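You operate a simulated robot arm through the tools that you are given. There is no shell and no other tool.

Carry out the task below with a simulated robot arm. There is one attempt and no reset: what you move stays moved.

Task
Put things in order on the low bench. At the end: the cream twine roll from the low bench stands where the clear stacked cups stood; the brown drier bottle stands where the silver tin (marked "GREASE") stood; the silver tin from the low bench stands where the cream twine roll stood; the clear stacked cups is on the brown taped carton; whatever was shut is shut again. Leave all else as you found it, and nothing knocked over. Set down upright: stacked cups.

It is judged by the outcome, as a careful person would: the job done as asked, and still so three seconds after it is handed in. It fails if anything else is knocked over, pushed out of place, dropped, spilled or broken.

Robot
A 6-joint arm with a two-finger parallel gripper, fixed in place. Base frame: the origin is on the floor under the middle of its stand, x ahead of it, y to its left, z up; the work surface is at about z = 600. Units: mm, degrees, N and s.
With the tool pointing down near the work surface it reaches from about 160 to 640 mm from the base axis. Its first joint turns from -66.0 to 66.0 degrees. Payload 2.9 kg.
The tool frame sits at the grasp point between the pads (the TCP): z along the fingers, y along the line on which they close. The tips reach 30 mm beyond it. The gripper opens to 110 mm. The fingers are 20 mm wide and 10 mm thick; the gripper's body (48 by 112 mm) begins 55 mm behind the TCP.
Orientation is told as [roll, pitch, yaw] about the base's x, y, z axes, in that order, counted from this pose: with the fingers straight down and closing along the base's y, the tool's x points along the base's -x, its y along +y and its z along -z.

Tools
- The arm moves only by the tool send_rows. Its argument "motion" is a list of rows, each an object of numbers (a shift or turn left out is 0, a gripper value left out holds the last): "ax", "ay", "az": the turn, a rotation vector about the tool's x, y, z in degrees; "dx", "dy", "dz": the shift along the tool's x, y, z in mm; "grip": the gripper command, from -1 (shut) to 1 (fully open), values between in proportion. In form: [{"ax": .., "ay": .., "az": .., "dx": .., "dy": .., "dz": .., "grip": ..}, ...]. A call has 1 to 20 rows; each row is the pose to reach, as a shift and turn from the pose commanded when the call began, along the tool's axes at that moment. Each row takes 0.2 s and may step no farther than 50 mm and 8.6 degrees from the row before; otherwise, or with a gripper value out of range, the whole call is refused. A pose out of reach is approached as far as the arm can. The call stops where the force on the tool passes 40 N (or 10 N more than at its start, if that is more) or the arm is blocked; 0.2 s more then pass. Each finger travels about 108 mm/s and halts on what it meets, pressing with about 29 N; the grip force reading is that of the motor and also rises with nothing between the fingers. The clock runs only during rows and for 0.2 s after the last one: add rows that repeat a pose to give the fingers time. It gives the time, the measured TCP pose, the force on the tool (base axes), the opening and the grip force at its end, in the units of the frame above (readings bear some noise), with the torque about the TCP (base axes, N m) and any sound that the robot's microphone picked up, and new pictures: "pictures" is both (left out), scene, wrist or none.
- Cameras (640 x 400 px; columns grow to the right, rows downward): "scene" is fixed at [71.7, 457, 1351.1]; the picture's right is [-0.65, -0.76, 0.00], its down [-0.65, 0.56, -0.52] and it looks along [0.39, -0.34, -0.86] (base axes); focal length 292 px, centre (320, 200). "wrist" rides on the gripper at [72, 17, -103] in the tool frame; the picture's right is [-0.23, 0.97, 0.00], its down [-0.76, -0.18, -0.62] and it looks along [-0.61, -0.14, 0.78] (tool axes); focal length 222 px, centre (320, 200). There is no depth. A picture from a camera that has moved, and an enlarged one, comes with that camera's place and axes in the base frame and with its lens.
- zoom(camera, box): a new picture of the part [left, top, right, bottom] of that camera's present view, enlarged. It takes no simulated time.
- close_job(): hands the job in; it is judged then, once.

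Places have to be worked out from the pictures, the camera data and where the tool is seen. Open the gripper and draw the arm clear of the work before you hand the job in, unless the task says otherwise.

The tools are called after ">>>" as name(argument=value, ...) on one line, values as JSON. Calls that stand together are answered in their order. send_rows: Moves the arm, as the interface text tells. Its arguments: {"type":"object","properties":{"motion":{"type":"array","items":{"type":"object","properties":{"ax":{"type":"number"},"ay":{"type":"number"},"az":{"type":"number"},"dx":{"type":"number"},"dy":{"type":"number"},"dz":{"type":"number"},"grip":{"type":"number"}}}},"pictures":{"type":"string","enum":["both","scene","wrist","none"]}},"required":["motion"]} The other tools are called the same way: zoom (camera, box) takes an enlarged picture of a part of a camera's view; close_job () hands the job in.

At the start:

```text
time: 0.0
position: [363.9, 238.8, 1015.2]
tool_rot: [0.0, 0.1, 0.0]
wrist_force: [-0.2, 0.5, -0.2]
ft_torque: [-0.01, 0.01, -0.01]
grip_width: 109.9
gripper_force: 0.0
```

scene: 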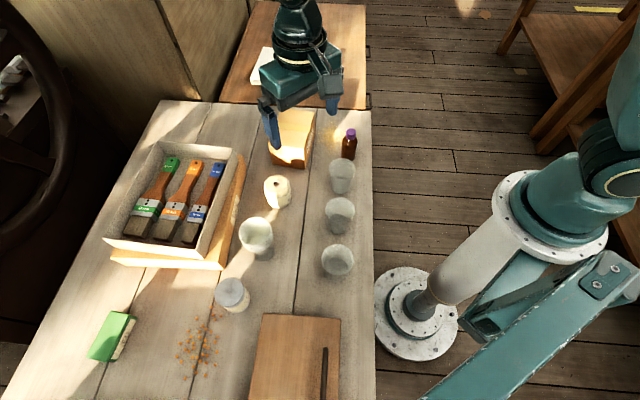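
wrist: 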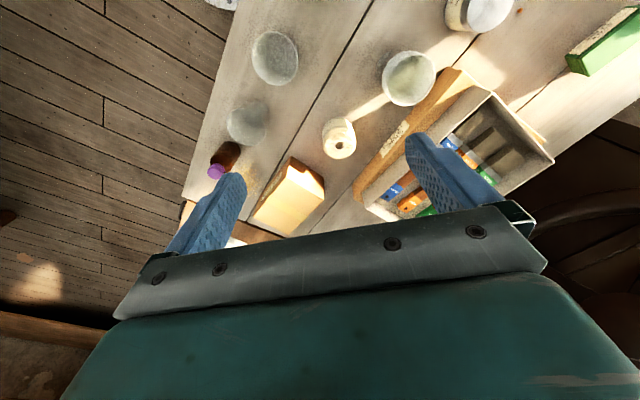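

I'll start by looking closely at the scene to identify the items before moving anything.

>>> zoom(camera="scene", box=[200, 90, 400, 215])

>>> zoom(camera="scene", box=[180, 190, 380, 315])

>>> zoom(camera="scene", box=[60, 260, 380, 400])

>>> zoom(camera="wrist", box=[180, 0, 560, 240])

```text
3.20 times, centred on (300, 152) of scene
camera zoom: at [71.7, 457.0, 1351.1], right [-0.65, -0.76, 0.0], down [-0.65, 0.56, -0.52], along [0.39, -0.34, -0.86], focal length 934 px, centre (384, 352)
```

zoom: 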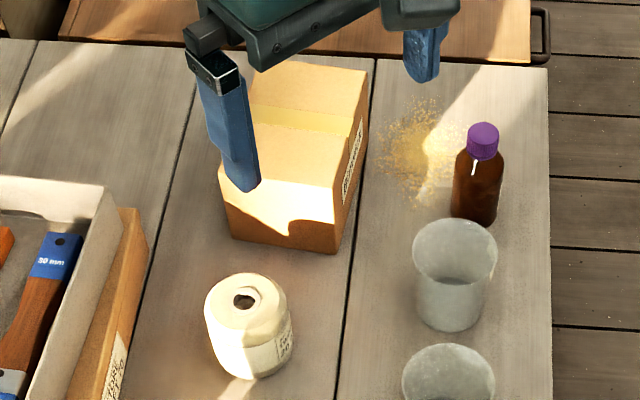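

```text
3.20 times, centred on (280, 252) of scene
camera zoom: at [71.7, 457.0, 1351.1], right [-0.65, -0.76, 0.0], down [-0.65, 0.56, -0.52], along [0.39, -0.34, -0.86], focal length 934 px, centre (448, 32)
```

zoom: 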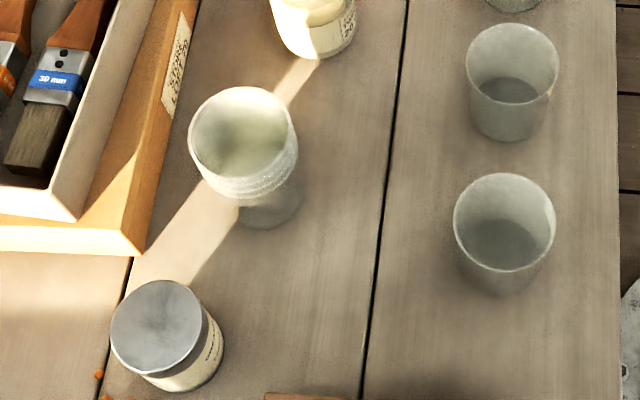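

```text
2.00 times, centred on (220, 330) of scene
camera zoom: at [71.7, 457.0, 1351.1], right [-0.65, -0.76, 0.0], down [-0.65, 0.56, -0.52], along [0.39, -0.34, -0.86], focal length 584 px, centre (520, -60)
```

zoom: 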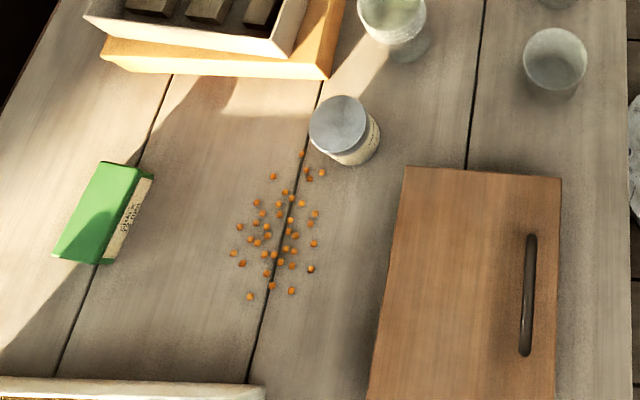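

```text
1.67 times, centred on (370, 120) of wrist
camera zoom: at [293.7, 256.5, 1118.1], right [0.23, 0.97, 0.0], down [0.76, -0.18, 0.62], along [0.61, -0.14, -0.78], focal length 370 px, centre (237, 333)
```

zoom: 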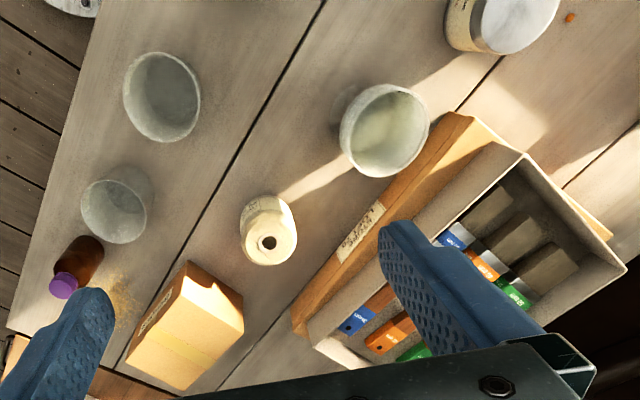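

The stack of cups seems to be the taller double-rimmed one near the brush tray; the tin and twine are beside it. I'll check labels and the rest of the surroundings for lookalikes.

>>> zoom(camera="scene", box=[205, 265, 285, 315])

>>> zoom(camera="scene", box=[225, 205, 305, 255])

>>> zoom(camera="scene", box=[90, 120, 260, 280])

>>> zoom(camera="scene", box=[200, 0, 400, 125])

>>> zoom(camera="scene", box=[0, 0, 130, 200])

```text
8.00 times, centred on (245, 290) of scene
camera zoom: at [71.7, 457.0, 1351.1], right [-0.65, -0.76, 0.0], down [-0.65, 0.56, -0.52], along [0.39, -0.34, -0.86], focal length 2334 px, centre (920, -520)
```

zoom: 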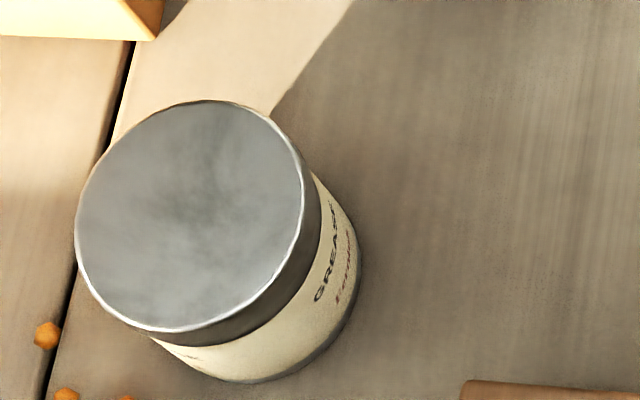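

```text
8.00 times, centred on (265, 230) of scene
camera zoom: at [71.7, 457.0, 1351.1], right [-0.65, -0.76, 0.0], down [-0.65, 0.56, -0.52], along [0.39, -0.34, -0.86], focal length 2334 px, centre (760, -40)
```

zoom: 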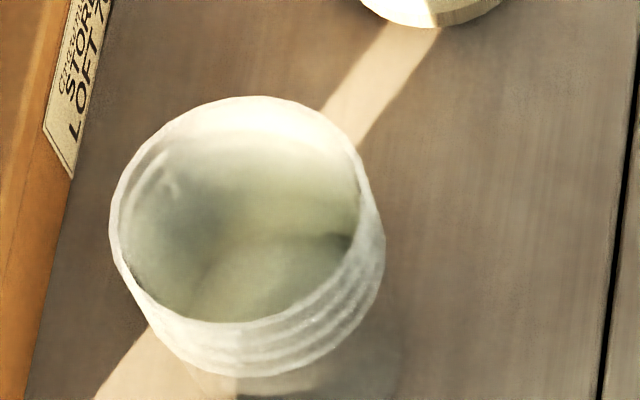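

```text
2.50 times, centred on (175, 200) of scene
camera zoom: at [71.7, 457.0, 1351.1], right [-0.65, -0.76, 0.0], down [-0.65, 0.56, -0.52], along [0.39, -0.34, -0.86], focal length 729 px, centre (682, 200)
```

zoom: 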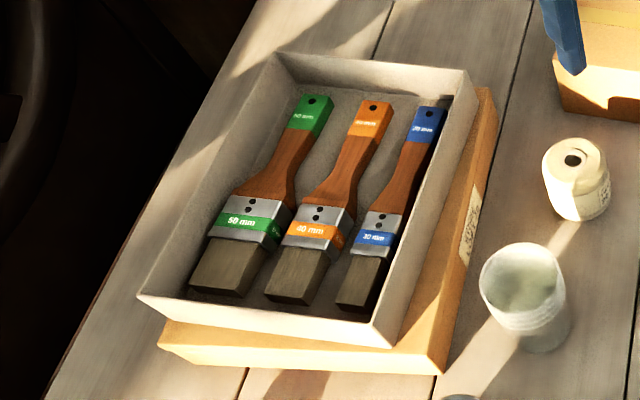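

```text
3.20 times, centred on (300, 62) of scene
camera zoom: at [71.7, 457.0, 1351.1], right [-0.65, -0.76, 0.0], down [-0.65, 0.56, -0.52], along [0.39, -0.34, -0.86], focal length 934 px, centre (384, 640)
```

zoom: 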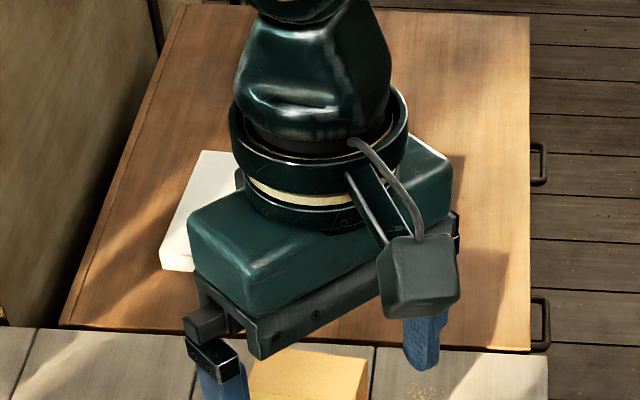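

```text
2.00 times, centred on (65, 100) of scene
camera zoom: at [71.7, 457.0, 1351.1], right [-0.65, -0.76, 0.0], down [-0.65, 0.56, -0.52], along [0.39, -0.34, -0.86], focal length 584 px, centre (830, 400)
```

zoom: 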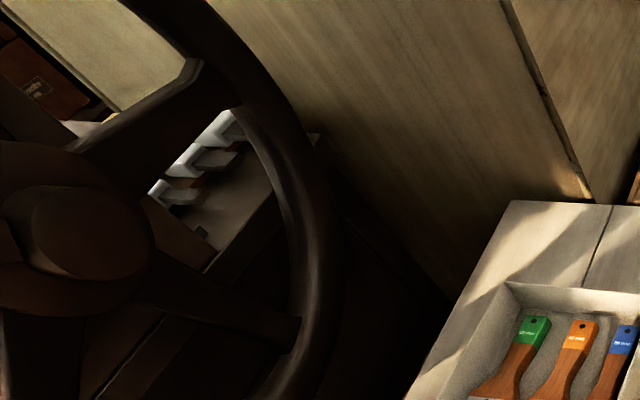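

The bottle's label isn't readable yet and there is a chest with drawer handles behind; I'll zoom in on the bottle and on the chest before assuming anything.

>>> zoom(camera="scene", box=[325, 115, 373, 165])

>>> zoom(camera="wrist", box=[180, 120, 280, 200])

>>> zoom(camera="scene", box=[480, 0, 640, 200])

>>> zoom(camera="scene", box=[0, 50, 60, 100])

```text
8.00 times, centred on (349, 140) of scene
camera zoom: at [71.7, 457.0, 1351.1], right [-0.65, -0.76, 0.0], down [-0.65, 0.56, -0.52], along [0.39, -0.34, -0.86], focal length 2334 px, centre (88, 680)
```

zoom: 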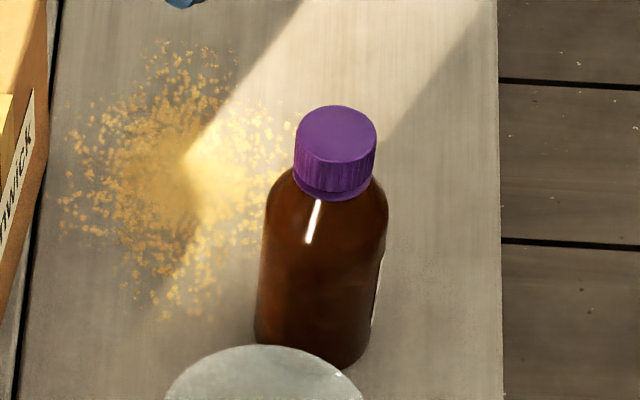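

```text
5.00 times, centred on (230, 160) of wrist
camera zoom: at [293.7, 256.5, 1118.1], right [0.23, 0.97, 0.0], down [0.76, -0.18, 0.62], along [0.61, -0.14, -0.78], focal length 1111 px, centre (770, 400)
```

zoom: 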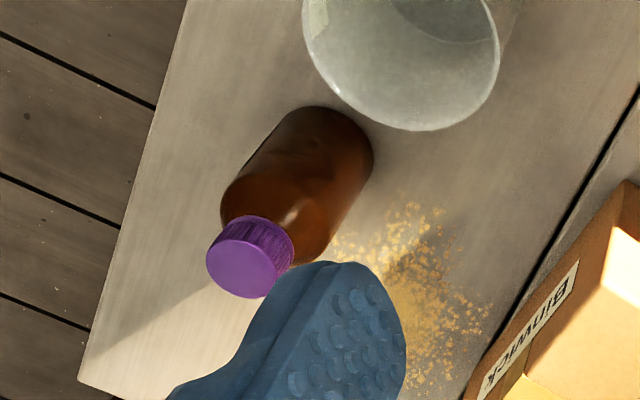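

```text
2.00 times, centred on (560, 100) of scene
camera zoom: at [71.7, 457.0, 1351.1], right [-0.65, -0.76, 0.0], down [-0.65, 0.56, -0.52], along [0.39, -0.34, -0.86], focal length 584 px, centre (-160, 400)
```

zoom: 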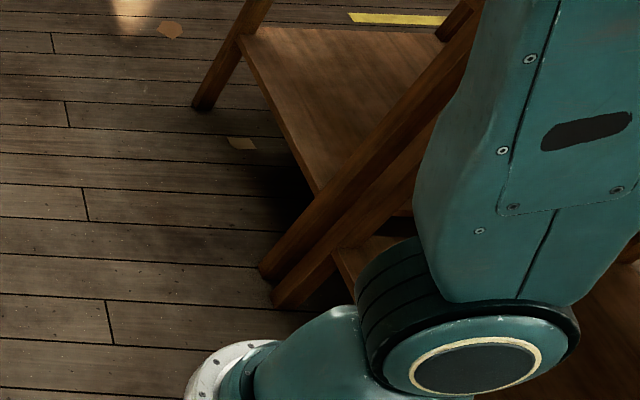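

```text
8.00 times, centred on (30, 75) of scene
camera zoom: at [71.7, 457.0, 1351.1], right [-0.65, -0.76, 0.0], down [-0.65, 0.56, -0.52], along [0.39, -0.34, -0.86], focal length 2334 px, centre (2640, 1200)
```

zoom: 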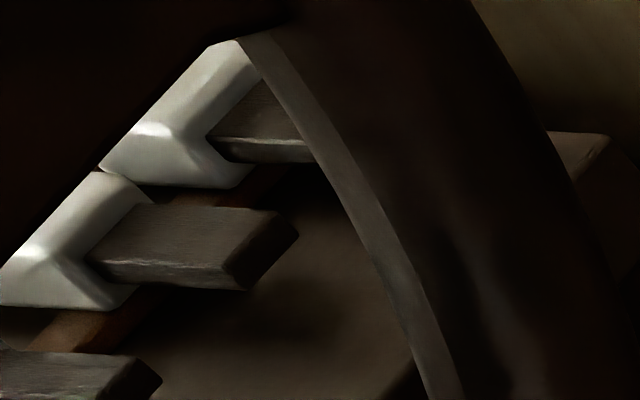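

The only visible brown bottle has a label on its right-hand side that I can't read, and there's a chest with drawers at the far end, so I want to confirm that it is the drier. I move the arm high, clear of everything, and turn the wrist camera to look at that side of the bottle.

>>> send_rows(motion=[{"dx": -3.7, "dy": -35.3, "dz": 18.5, "az": -6.2, "grip": 1}, {"dx": -7.4, "dy": -70.6, "dz": 37, "az": -12.4}, {"dx": -11.1, "dy": -105.9, "dz": 55.5, "az": -18.6}, {"dx": -14.8, "dy": -141.2, "dz": 74, "az": -24.8}, {"dx": -18.5, "dy": -176.5, "dz": 92.5, "az": -31}, {"dx": -22.2, "dy": -211.8, "dz": 111, "az": -37.2}, {"dx": -25.9, "dy": -247.1, "dz": 129.5, "az": -43.4}, {"dx": -29.6, "dy": -282.4, "dz": 148, "az": -49.6}, {"dx": -33.3, "dy": -317.7, "dz": 166.5, "az": -55.8}, {"dx": -37, "dy": -353, "dz": 185, "az": -62}], pictures="both")

```text
time: 2.2
position: [401.4, -118.4, 829.2]
tool_rot: [0.0, 0.0, 62.1]
wrist_force: [0.0, -1.1, 0.0]
ft_torque: [0.01, 0.02, 0.0]
grip_width: 109.9
gripper_force: 0.0
camera wrist: at [355.2, -174.3, 933.3], right [-0.75, 0.66, 0.0], down [0.51, 0.59, 0.62], along [0.41, 0.47, -0.78], focal length 222 px, centre (320, 200)
```

scene: 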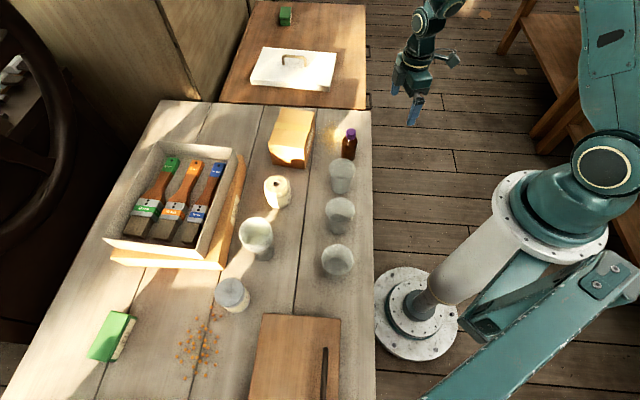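
wrist: 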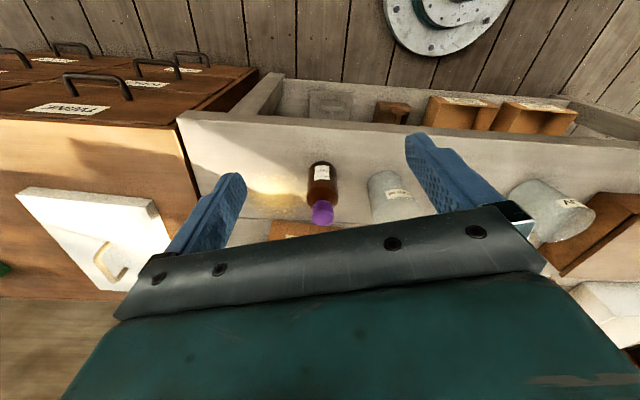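

Now labels are visible on the bottle, the chest drawers, and the cups. Zooming into each.

>>> zoom(camera="wrist", box=[280, 140, 420, 230])

>>> zoom(camera="wrist", box=[0, 30, 240, 140])

>>> zoom(camera="wrist", box=[280, 70, 600, 220])

>>> zoom(camera="scene", box=[210, 0, 380, 110])

```text
4.44 times, centred on (350, 185) of wrist
camera zoom: at [355.2, -174.3, 933.3], right [-0.75, 0.66, 0.0], down [0.51, 0.59, 0.62], along [0.41, 0.47, -0.78], focal length 987 px, centre (187, 267)
```

zoom: 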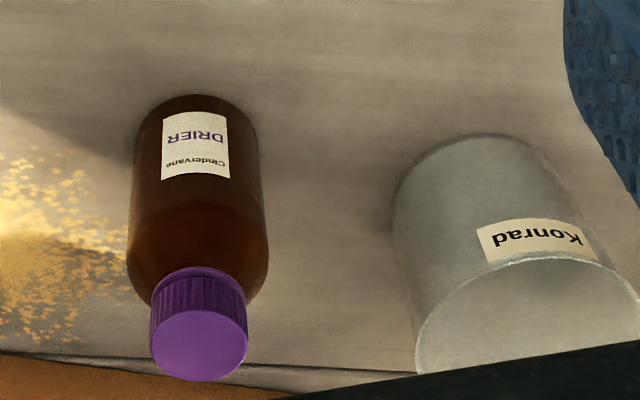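

```text
2.67 times, centred on (120, 85) of wrist
camera zoom: at [355.2, -174.3, 933.3], right [-0.75, 0.66, 0.0], down [0.51, 0.59, 0.62], along [0.41, 0.47, -0.78], focal length 592 px, centre (853, 507)
```

zoom: 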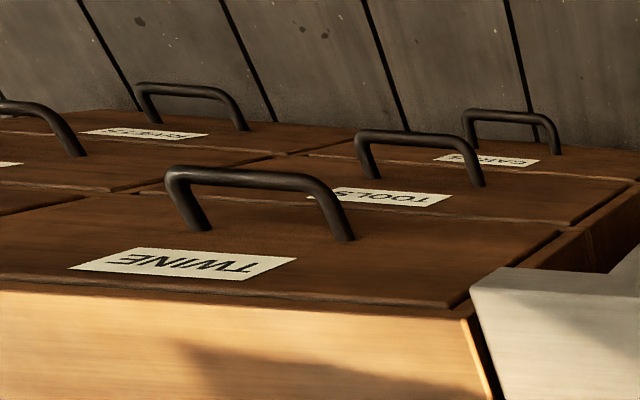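

```text
2.00 times, centred on (440, 145) of wrist
camera zoom: at [355.2, -174.3, 933.3], right [-0.75, 0.66, 0.0], down [0.51, 0.59, 0.62], along [0.41, 0.47, -0.78], focal length 444 px, centre (80, 310)
```

zoom: 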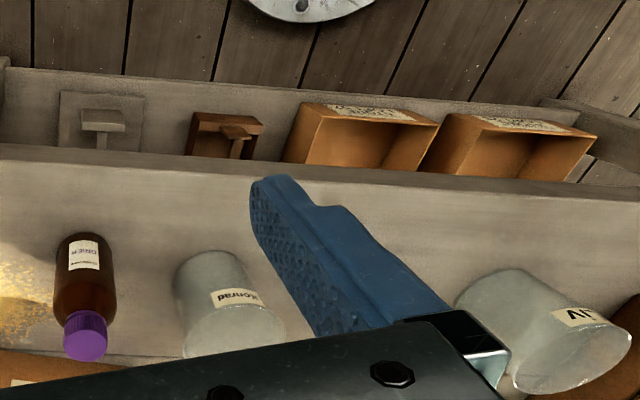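

```text
3.64 times, centred on (295, 55) of scene
camera zoom: at [71.7, 457.0, 1351.1], right [-0.65, -0.76, 0.0], down [-0.65, 0.56, -0.52], along [0.39, -0.34, -0.86], focal length 1061 px, centre (411, 727)
```

zoom: 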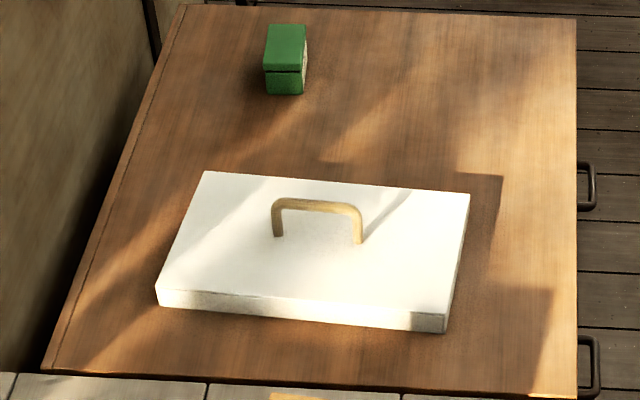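

The bottle is confirmed: "DRIER". The small carton by it ("Binwick") has the tape strip across its top. Next I go above the cups/twine/tin area, staying high, to measure those.

>>> send_rows(motion=[{"dx": -30.6, "dy": 23.4, "dz": -4, "az": 0.75}, {"dx": -61.2, "dy": 46.8, "dz": -8, "az": 1.5}, {"dx": -91.8, "dy": 70.2, "dz": -12, "az": 2.25}, {"dx": -122.4, "dy": 93.6, "dz": -16, "az": 3}, {"dx": -153, "dy": 117, "dz": -20, "az": 3.75}, {"dx": -183.6, "dy": 140.4, "dz": -24, "az": 4.5}, {"dx": -214.2, "dy": 163.8, "dz": -28, "az": 5.25}, {"dx": -244.8, "dy": 187.2, "dz": -32, "az": 6}, {"dx": -275.4, "dy": 210.6, "dz": -36, "az": 6.75}, {"dx": -306, "dy": 234, "dz": -40, "az": 7.5}, {"dx": -336.6, "dy": 257.4, "dz": -44, "az": 8.25}, {"dx": -367, "dy": 281, "dz": -48, "az": 9}, {"dx": -367, "dy": 281, "dz": -48, "az": 9}], pictures="both")

```text
time: 5.0
position: [326.3, 343.3, 875.5]
tool_rot: [0.0, 0.0, 53.0]
wrist_force: [0.1, 0.7, 0.6]
ft_torque: [-0.03, 0.02, 0.0]
grip_width: 109.8
gripper_force: 0.1
camera wrist: at [271.2, 295.2, 979.7], right [-0.64, 0.77, 0.0], down [0.6, 0.5, 0.62], along [0.48, 0.4, -0.78], focal length 222 px, centre (320, 200)
```

scene: 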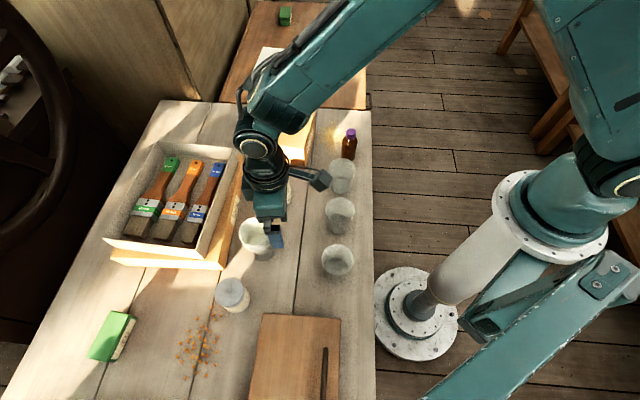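
wrist: 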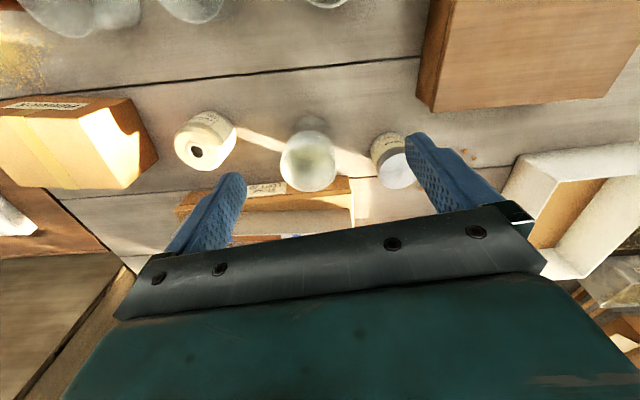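

>>> zoom(camera="wrist", box=[160, 90, 440, 220])

>>> zoom(camera="wrist", box=[0, 80, 180, 200])

>>> zoom(camera="wrist", box=[260, 100, 360, 200])

```text
2.29 times, centred on (300, 155) of wrist
camera zoom: at [271.2, 295.2, 979.7], right [-0.64, 0.77, 0.0], down [0.6, 0.5, 0.62], along [0.48, 0.4, -0.78], focal length 508 px, centre (366, 303)
```

zoom: 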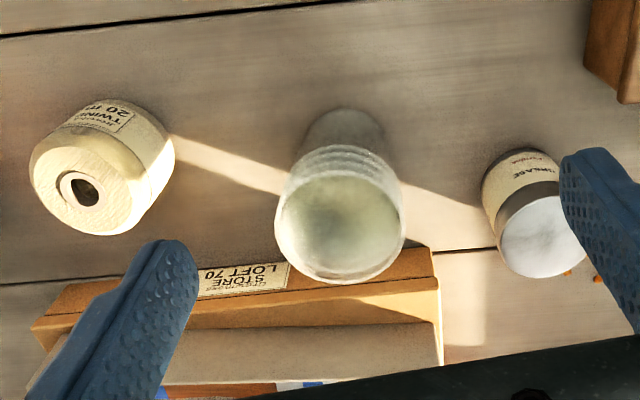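

```text
3.33 times, centred on (90, 140) of wrist
camera zoom: at [271.2, 295.2, 979.7], right [-0.64, 0.77, 0.0], down [0.6, 0.5, 0.62], along [0.48, 0.4, -0.78], focal length 740 px, centre (1087, 400)
```

zoom: 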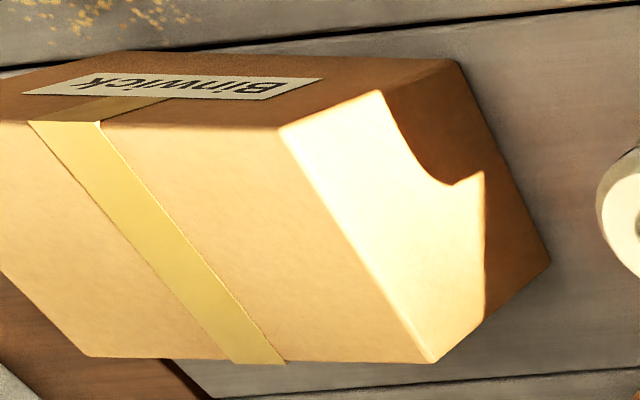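

```text
4.00 times, centred on (310, 150) of wrist
camera zoom: at [271.2, 295.2, 979.7], right [-0.64, 0.77, 0.0], down [0.6, 0.5, 0.62], along [0.48, 0.4, -0.78], focal length 888 px, centre (360, 400)
```

zoom: 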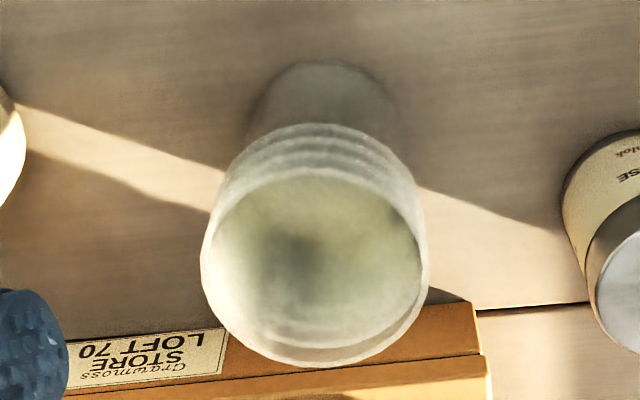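

From the two views I judge: cups stack ≈ (396, 381), rim z≈715; twine ≈ (504, 246), 72 tall; tin ≈ (331, 512), 70 tall; taped carton top at z≈696 with its nearest corner ≈ (540, 121). The cups must move first; I hover over them with the fingertips still above the rim to check alignment.

>>> send_rows(motion=[{"dx": -18, "dy": -8.4, "dz": 21, "grip": 1}, {"dx": -36, "dy": -16.7, "dz": 42}, {"dx": -54, "dy": -25, "dz": 63}, {"dx": -72.3, "dy": -33.4, "dz": 85}, {"dx": -72.3, "dy": -33.4, "dz": 85}], pictures="both")

```text
time: 6.2
position: [395.2, 379.0, 791.3]
tool_rot: [0.1, -0.1, 53.0]
wrist_force: [0.2, 0.6, -0.7]
ft_torque: [0.01, -0.02, -0.01]
grip_width: 110.0
gripper_force: 0.1
camera wrist: at [339.5, 331.4, 895.7], right [-0.64, 0.77, 0.0], down [0.6, 0.5, 0.62], along [0.48, 0.4, -0.78], focal length 222 px, centre (320, 200)
```

scene: 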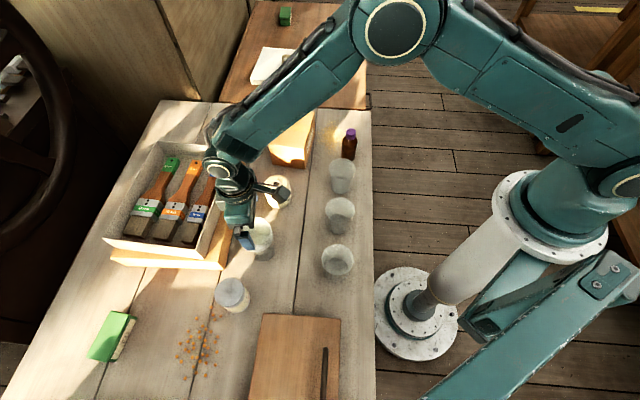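
wrist: 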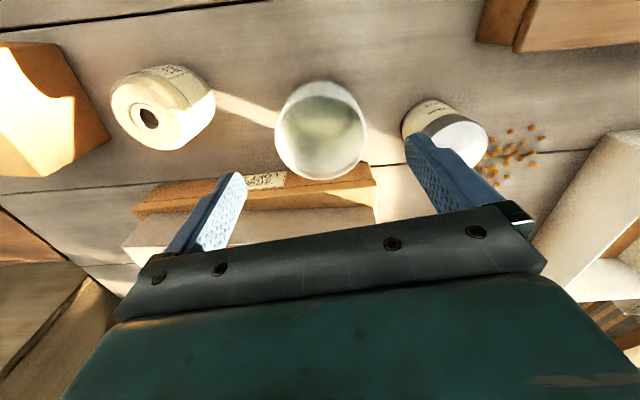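

>>> zoom(camera="wrist", box=[240, 70, 400, 190])

>>> zoom(camera="scene", box=[210, 190, 310, 270])

>>> zoom(camera="wrist", box=[390, 80, 560, 200])

```text
3.33 times, centred on (320, 130) of wrist
camera zoom: at [339.5, 331.4, 895.7], right [-0.64, 0.77, 0.0], down [0.6, 0.5, 0.62], along [0.48, 0.4, -0.78], focal length 740 px, centre (320, 433)
```

zoom: 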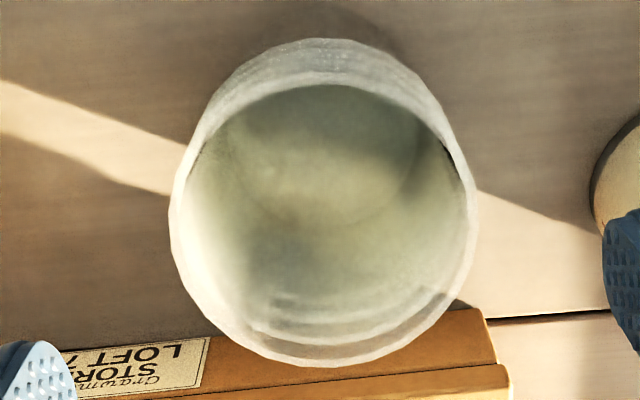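

```text
5.00 times, centred on (260, 230) of scene
camera zoom: at [71.7, 457.0, 1351.1], right [-0.65, -0.76, 0.0], down [-0.65, 0.56, -0.52], along [0.39, -0.34, -0.86], focal length 1459 px, centre (620, 50)
```

zoom: 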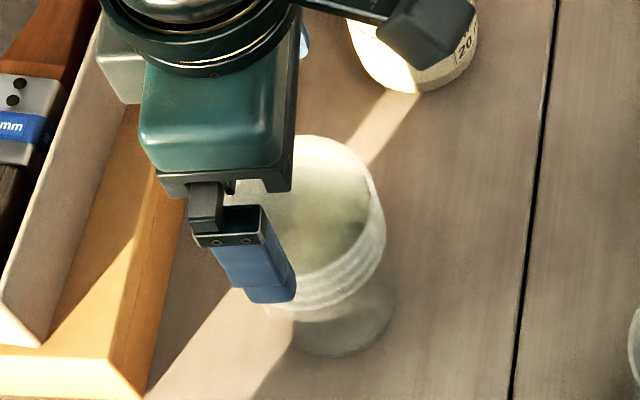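

```text
3.33 times, centred on (475, 140) of wrist
camera zoom: at [339.5, 331.4, 895.7], right [-0.64, 0.77, 0.0], down [0.6, 0.5, 0.62], along [0.48, 0.4, -0.78], focal length 740 px, centre (-197, 400)
```

zoom: 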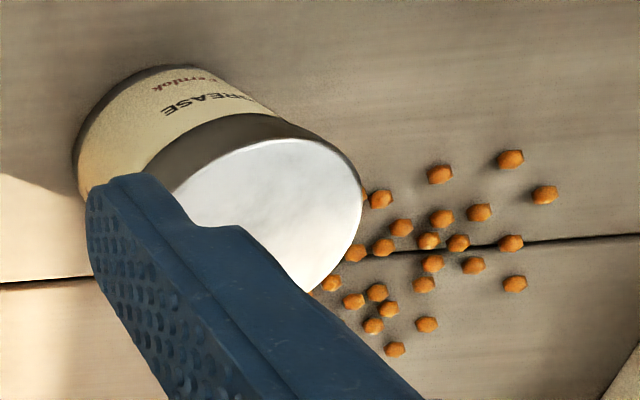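

The rim is centred at column 321/row 135, which matches the point directly below the tool for z≈715, so alignment is good (stack at about (395, 379)). I lower to TCP z≈676 so the gripper body stays 15 mm above the rim, then close.

>>> send_rows(motion=[{"dz": 20, "grip": 1}, {"dz": 40}, {"dz": 60}, {"dz": 80}, {"dz": 100}, {"dz": 115}, {"dz": 115}], pictures="both")

```text
time: 7.8
position: [395.4, 378.7, 677.2]
tool_rot: [0.0, 0.0, 53.0]
wrist_force: [0.0, 0.0, -1.0]
ft_torque: [-0.03, 0.05, 0.05]
grip_width: 110.1
gripper_force: 0.1
camera wrist: at [340.7, 331.2, 780.8], right [-0.64, 0.77, 0.0], down [0.6, 0.5, 0.62], along [0.48, 0.4, -0.78], focal length 222 px, centre (320, 200)
```

scene: 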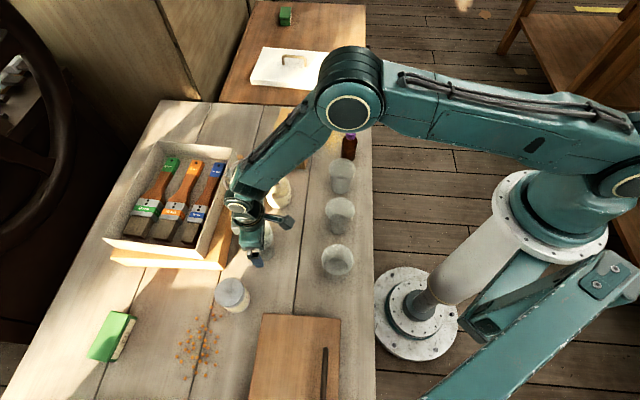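
wrist: 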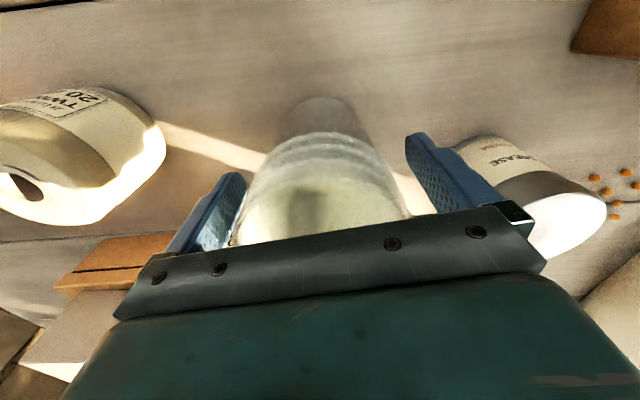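

The stack sits centred between the fingers with clearance to the twine and tin. I close on it.

>>> send_rows(motion=[{"grip": 0.5}, {"grip": 0.3}, {"grip": -0.2}, {"grip": -1}, {"grip": -1}, {"grip": -1}], pictures="wrist")

```text
time: 9.2
position: [397.0, 379.4, 677.9]
tool_rot: [0.0, 0.0, 53.0]
wrist_force: [-0.6, -0.9, 0.7]
ft_torque: [-0.01, 0.0, -0.02]
grip_width: 74.5
gripper_force: 28.8
camera wrist: at [340.6, 331.2, 781.0], right [-0.64, 0.77, 0.0], down [0.6, 0.5, 0.62], along [0.48, 0.4, -0.78], focal length 222 px, centre (320, 200)
```

wrist: 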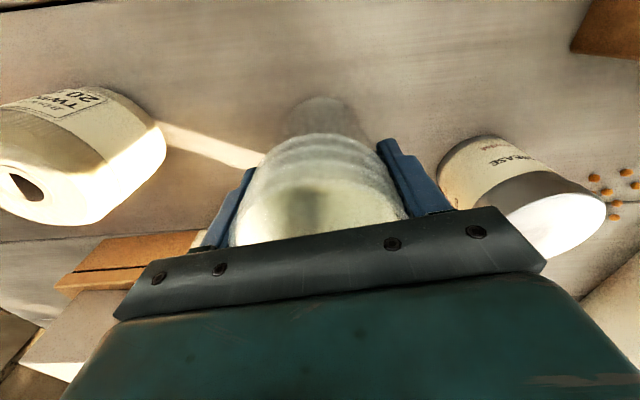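

Gripped at 74.5 mm width. I lift a little and check that the whole stack comes along.

>>> send_rows(motion=[{"dz": -5}, {"dz": -12}, {"dz": -22}, {"dz": -35}, {"dz": -50}, {"dz": -50}], pictures="both")

>>> zoom(camera="wrist", box=[220, 60, 440, 230])

>>> zoom(camera="scene", box=[210, 180, 310, 270])

```text
time: 10.6
position: [395.7, 380.1, 727.9]
tool_rot: [0.0, 0.1, 53.0]
wrist_force: [0.8, 0.0, -1.1]
ft_torque: [0.02, 0.02, -0.03]
grip_width: 73.1
gripper_force: 29.0
camera wrist: at [340.4, 332.5, 830.7], right [-0.64, 0.77, 0.0], down [0.6, 0.5, 0.62], along [0.48, 0.4, -0.78], focal length 222 px, centre (320, 200)
```

scene: 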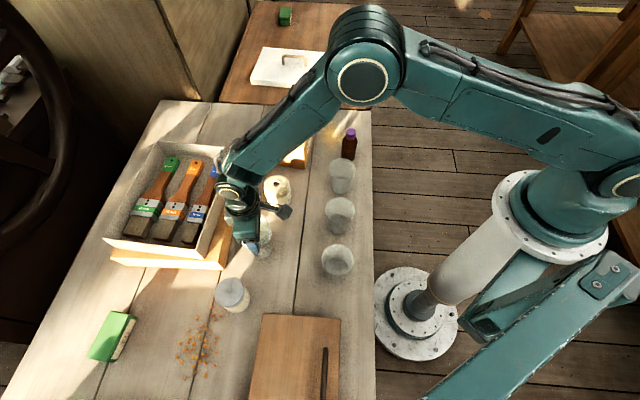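
wrist: 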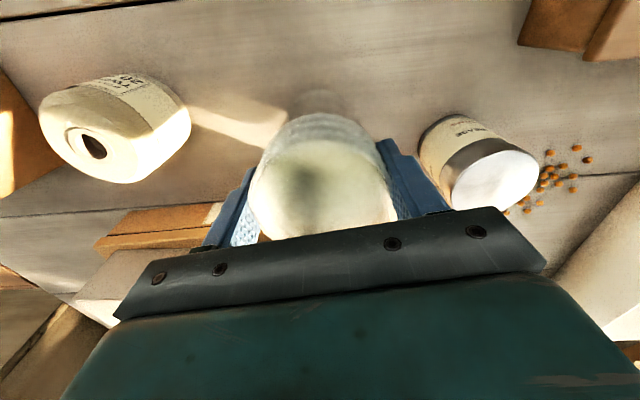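

```text
2.35 times, centred on (330, 145) of wrist
camera zoom: at [340.4, 332.5, 830.7], right [-0.64, 0.77, 0.0], down [0.6, 0.5, 0.62], along [0.48, 0.4, -0.78], focal length 523 px, centre (296, 329)
```

zoom: 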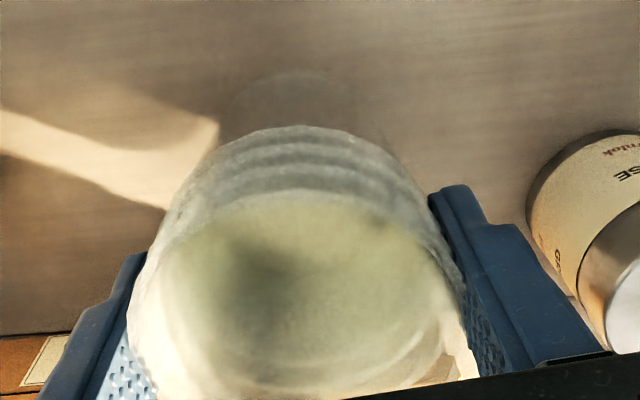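

```text
4.44 times, centred on (260, 225) of scene
camera zoom: at [71.7, 457.0, 1351.1], right [-0.65, -0.76, 0.0], down [-0.65, 0.56, -0.52], along [0.39, -0.34, -0.86], focal length 1297 px, centre (587, 89)
```

zoom: 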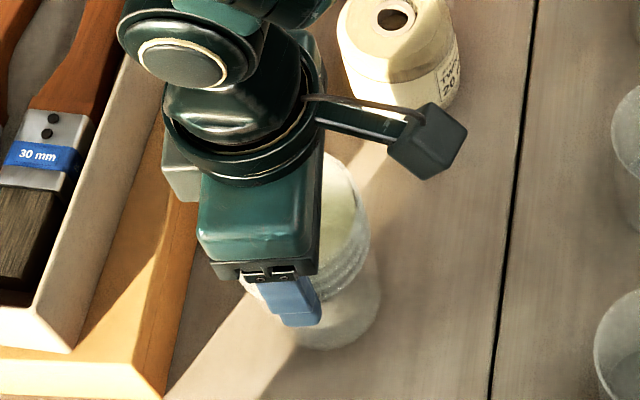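

Comparing before/after, the stack seems to have slid about 15 mm down relative to the pads during the lift (it's held, but lower). I hold still for a second to see whether it is still slipping.

>>> send_rows(motion=[{"grip": -1}, {"grip": -1}, {"grip": -1}, {"grip": -1}, {"grip": -1}], pictures="both")

>>> zoom(camera="wrist", box=[220, 60, 440, 230])

>>> zoom(camera="scene", box=[230, 200, 300, 270])

```text
time: 11.8
position: [395.7, 379.8, 727.2]
tool_rot: [0.0, -0.1, 53.0]
wrist_force: [0.6, 0.4, 0.3]
ft_torque: [0.03, 0.01, 0.03]
grip_width: 72.9
gripper_force: 29.6
camera wrist: at [340.5, 332.6, 830.6], right [-0.64, 0.77, 0.0], down [0.6, 0.5, 0.62], along [0.48, 0.4, -0.78], focal length 222 px, centre (320, 200)
```

scene: 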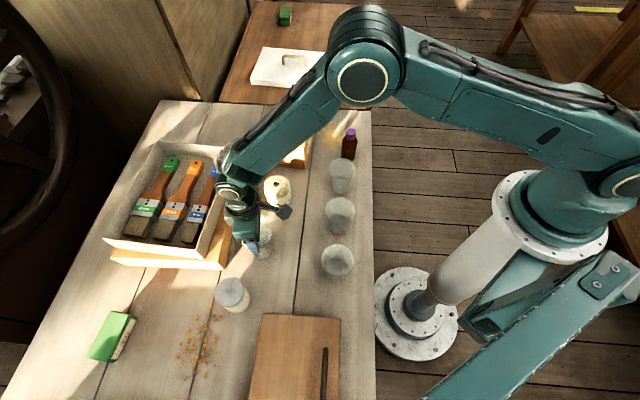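
wrist: 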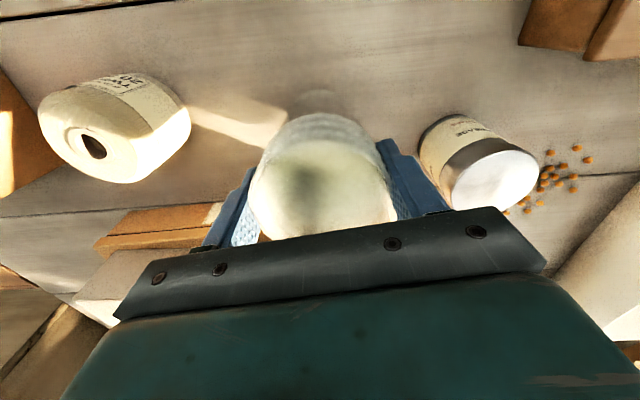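

```text
2.35 times, centred on (330, 145) of wrist
camera zoom: at [340.5, 332.6, 830.6], right [-0.64, 0.77, 0.0], down [0.6, 0.5, 0.62], along [0.48, 0.4, -0.78], focal length 523 px, centre (296, 329)
```

zoom: 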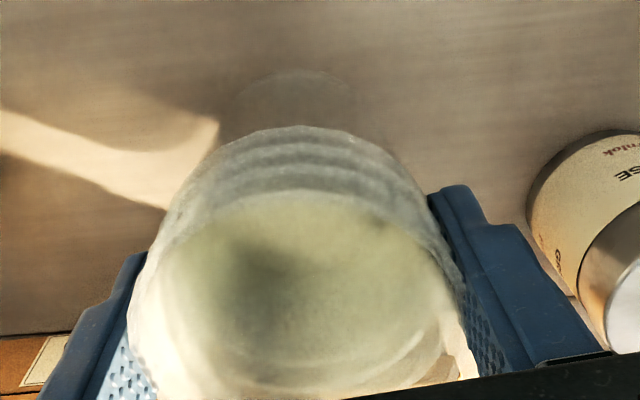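

```text
5.71 times, centred on (265, 235) of scene
camera zoom: at [71.7, 457.0, 1351.1], right [-0.65, -0.76, 0.0], down [-0.65, 0.56, -0.52], along [0.39, -0.34, -0.86], focal length 1667 px, centre (634, 0)
```

zoom: 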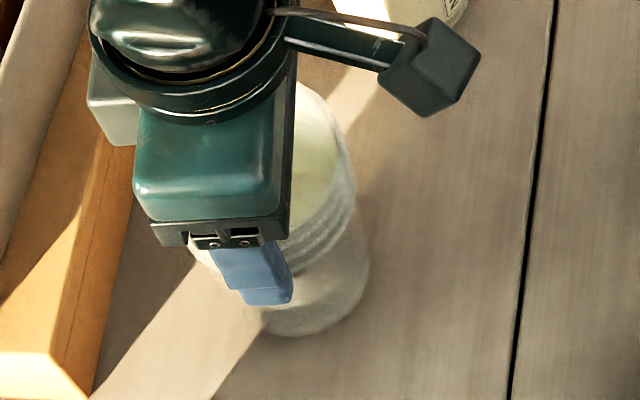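

It's stable now (no change in 1.2 s), upright, with its bottom about 92 mm below the TCP. I'll raise it gently in small steps and check again for slip.

>>> send_rows(motion=[{"dz": -4}, {"dz": -10}, {"dz": -18}, {"dz": -27}, {"dz": -36}, {"dz": -45}, {"dz": -54}, {"dz": -63}, {"dz": -72}, {"dz": -81}, {"dz": -90}, {"dz": -99}, {"dz": -106}, {"dz": -111}, {"dz": -113}, {"dz": -113}], pictures="both")

>>> zoom(camera="wrist", box=[220, 60, 440, 230])

>>> zoom(camera="scene", box=[210, 180, 310, 270])

```text
time: 15.2
position: [395.4, 379.3, 840.0]
tool_rot: [-0.1, 0.0, 53.1]
wrist_force: [-0.4, -0.1, -0.5]
ft_torque: [0.01, 0.0, 0.0]
grip_width: 72.8
gripper_force: 29.0
camera wrist: at [340.7, 332.0, 943.2], right [-0.64, 0.77, 0.0], down [0.6, 0.5, 0.62], along [0.48, 0.4, -0.78], focal length 222 px, centre (320, 200)
```

scene: 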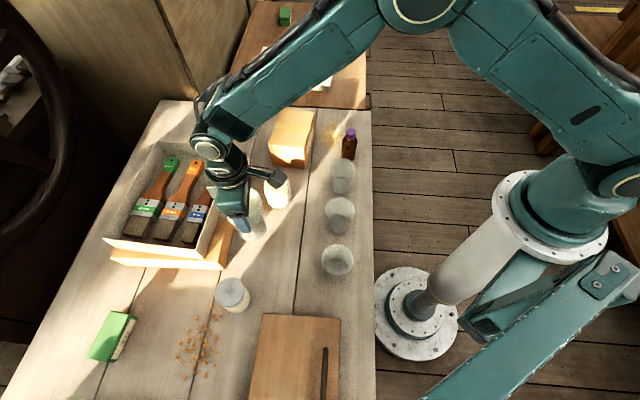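
wrist: 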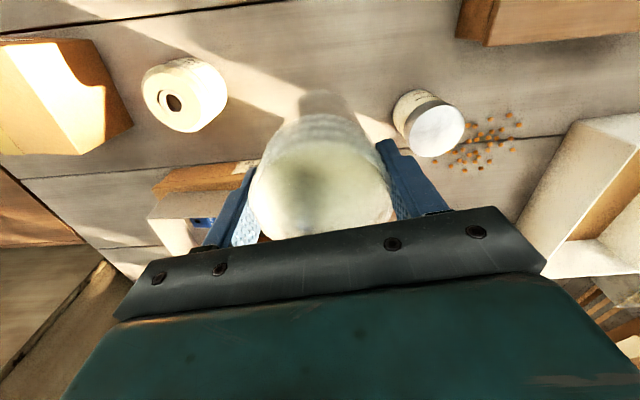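

```text
2.35 times, centred on (330, 145) of wrist
camera zoom: at [340.7, 332.0, 943.2], right [-0.64, 0.77, 0.0], down [0.6, 0.5, 0.62], along [0.48, 0.4, -0.78], focal length 523 px, centre (296, 329)
```

zoom: 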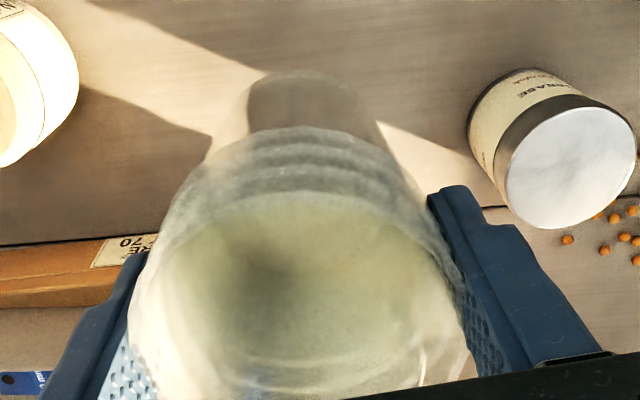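

```text
4.44 times, centred on (260, 225) of scene
camera zoom: at [71.7, 457.0, 1351.1], right [-0.65, -0.76, 0.0], down [-0.65, 0.56, -0.52], along [0.39, -0.34, -0.86], focal length 1297 px, centre (587, 89)
```

zoom: 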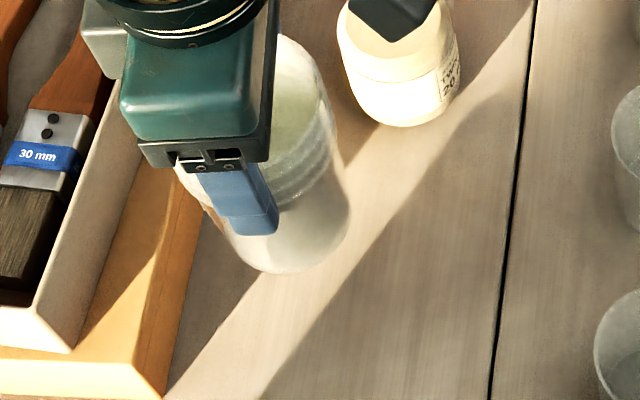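

No more slip after the lift; the stack hangs upright, bottom ≈ 92 mm below the TCP. Now I carry it smoothly at this height toward the taped carton, over to about (600, 118).

>>> send_rows(motion=[{"dx": 1.7, "dy": -6.4}, {"dx": 4.3, "dy": -16}, {"dx": 8.6, "dy": -32}, {"dx": 13.8, "dy": -51.3}, {"dx": 19.8, "dy": -73.7}, {"dx": 25.9, "dy": -96.2}, {"dx": 31.9, "dy": -118.6}, {"dx": 37.9, "dy": -141}, {"dx": 44, "dy": -163.5}, {"dx": 50, "dy": -185.9}, {"dx": 56, "dy": -208.3}, {"dx": 62.1, "dy": -230.8}, {"dx": 68.1, "dy": -253.2}, {"dx": 74.1, "dy": -275.6}, {"dx": 79.3, "dy": -294.9}, {"dx": 82.8, "dy": -307.7}, {"dx": 85.3, "dy": -317.3}, {"dx": 86.2, "dy": -320.5}, {"dx": 86.2, "dy": -320.5}], pictures="both")

>>> zoom(camera="scene", box=[230, 70, 360, 180])

>>> zoom(camera="wrist", box=[160, 0, 480, 240])

```text
time: 19.2
position: [601.0, 119.3, 839.9]
tool_rot: [-0.1, -0.1, 53.0]
wrist_force: [-0.5, 0.0, -0.3]
ft_torque: [0.0, -0.02, -0.01]
grip_width: 72.5
gripper_force: 28.6
camera wrist: at [545.1, 70.2, 943.6], right [-0.64, 0.77, 0.0], down [0.6, 0.5, 0.62], along [0.48, 0.4, -0.78], focal length 222 px, centre (320, 200)
```

scene: 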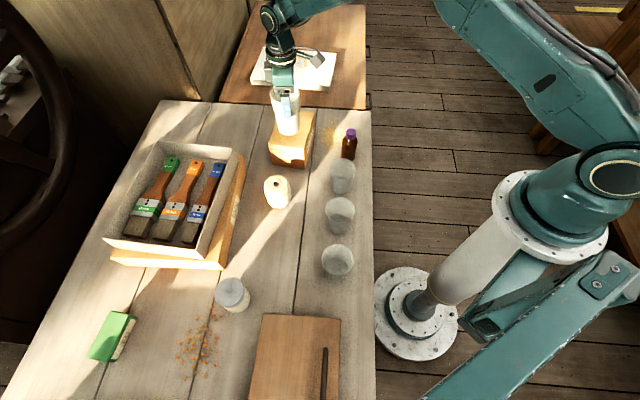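
wrist: 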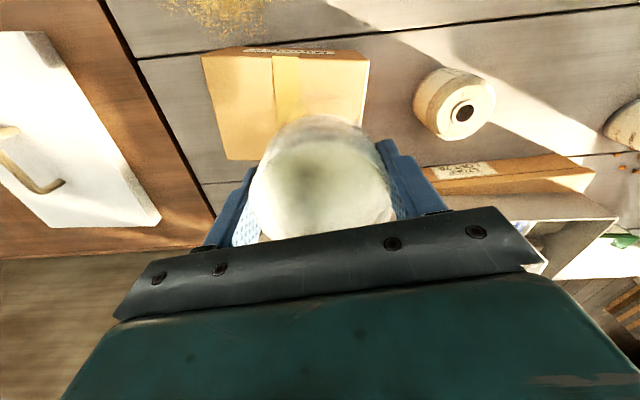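

```text
3.64 times, centred on (295, 125) of scene
camera zoom: at [71.7, 456.9, 1351.1], right [-0.65, -0.76, 0.0], down [-0.65, 0.56, -0.52], along [0.39, -0.34, -0.86], focal length 1061 px, centre (411, 473)
```

zoom: 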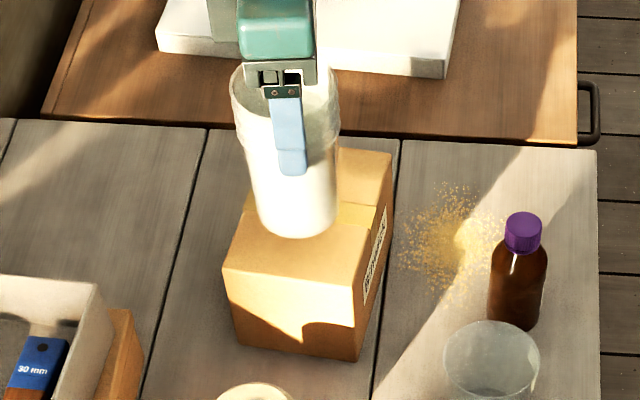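

```text
1.67 times, centred on (320, 120) of wrist
camera zoom: at [545.1, 70.2, 943.6], right [-0.64, 0.77, 0.0], down [0.6, 0.5, 0.62], along [0.48, 0.4, -0.78], focal length 370 px, centre (320, 333)
```

zoom: 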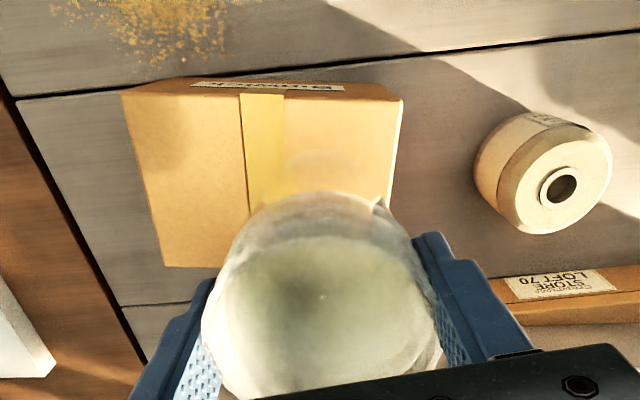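

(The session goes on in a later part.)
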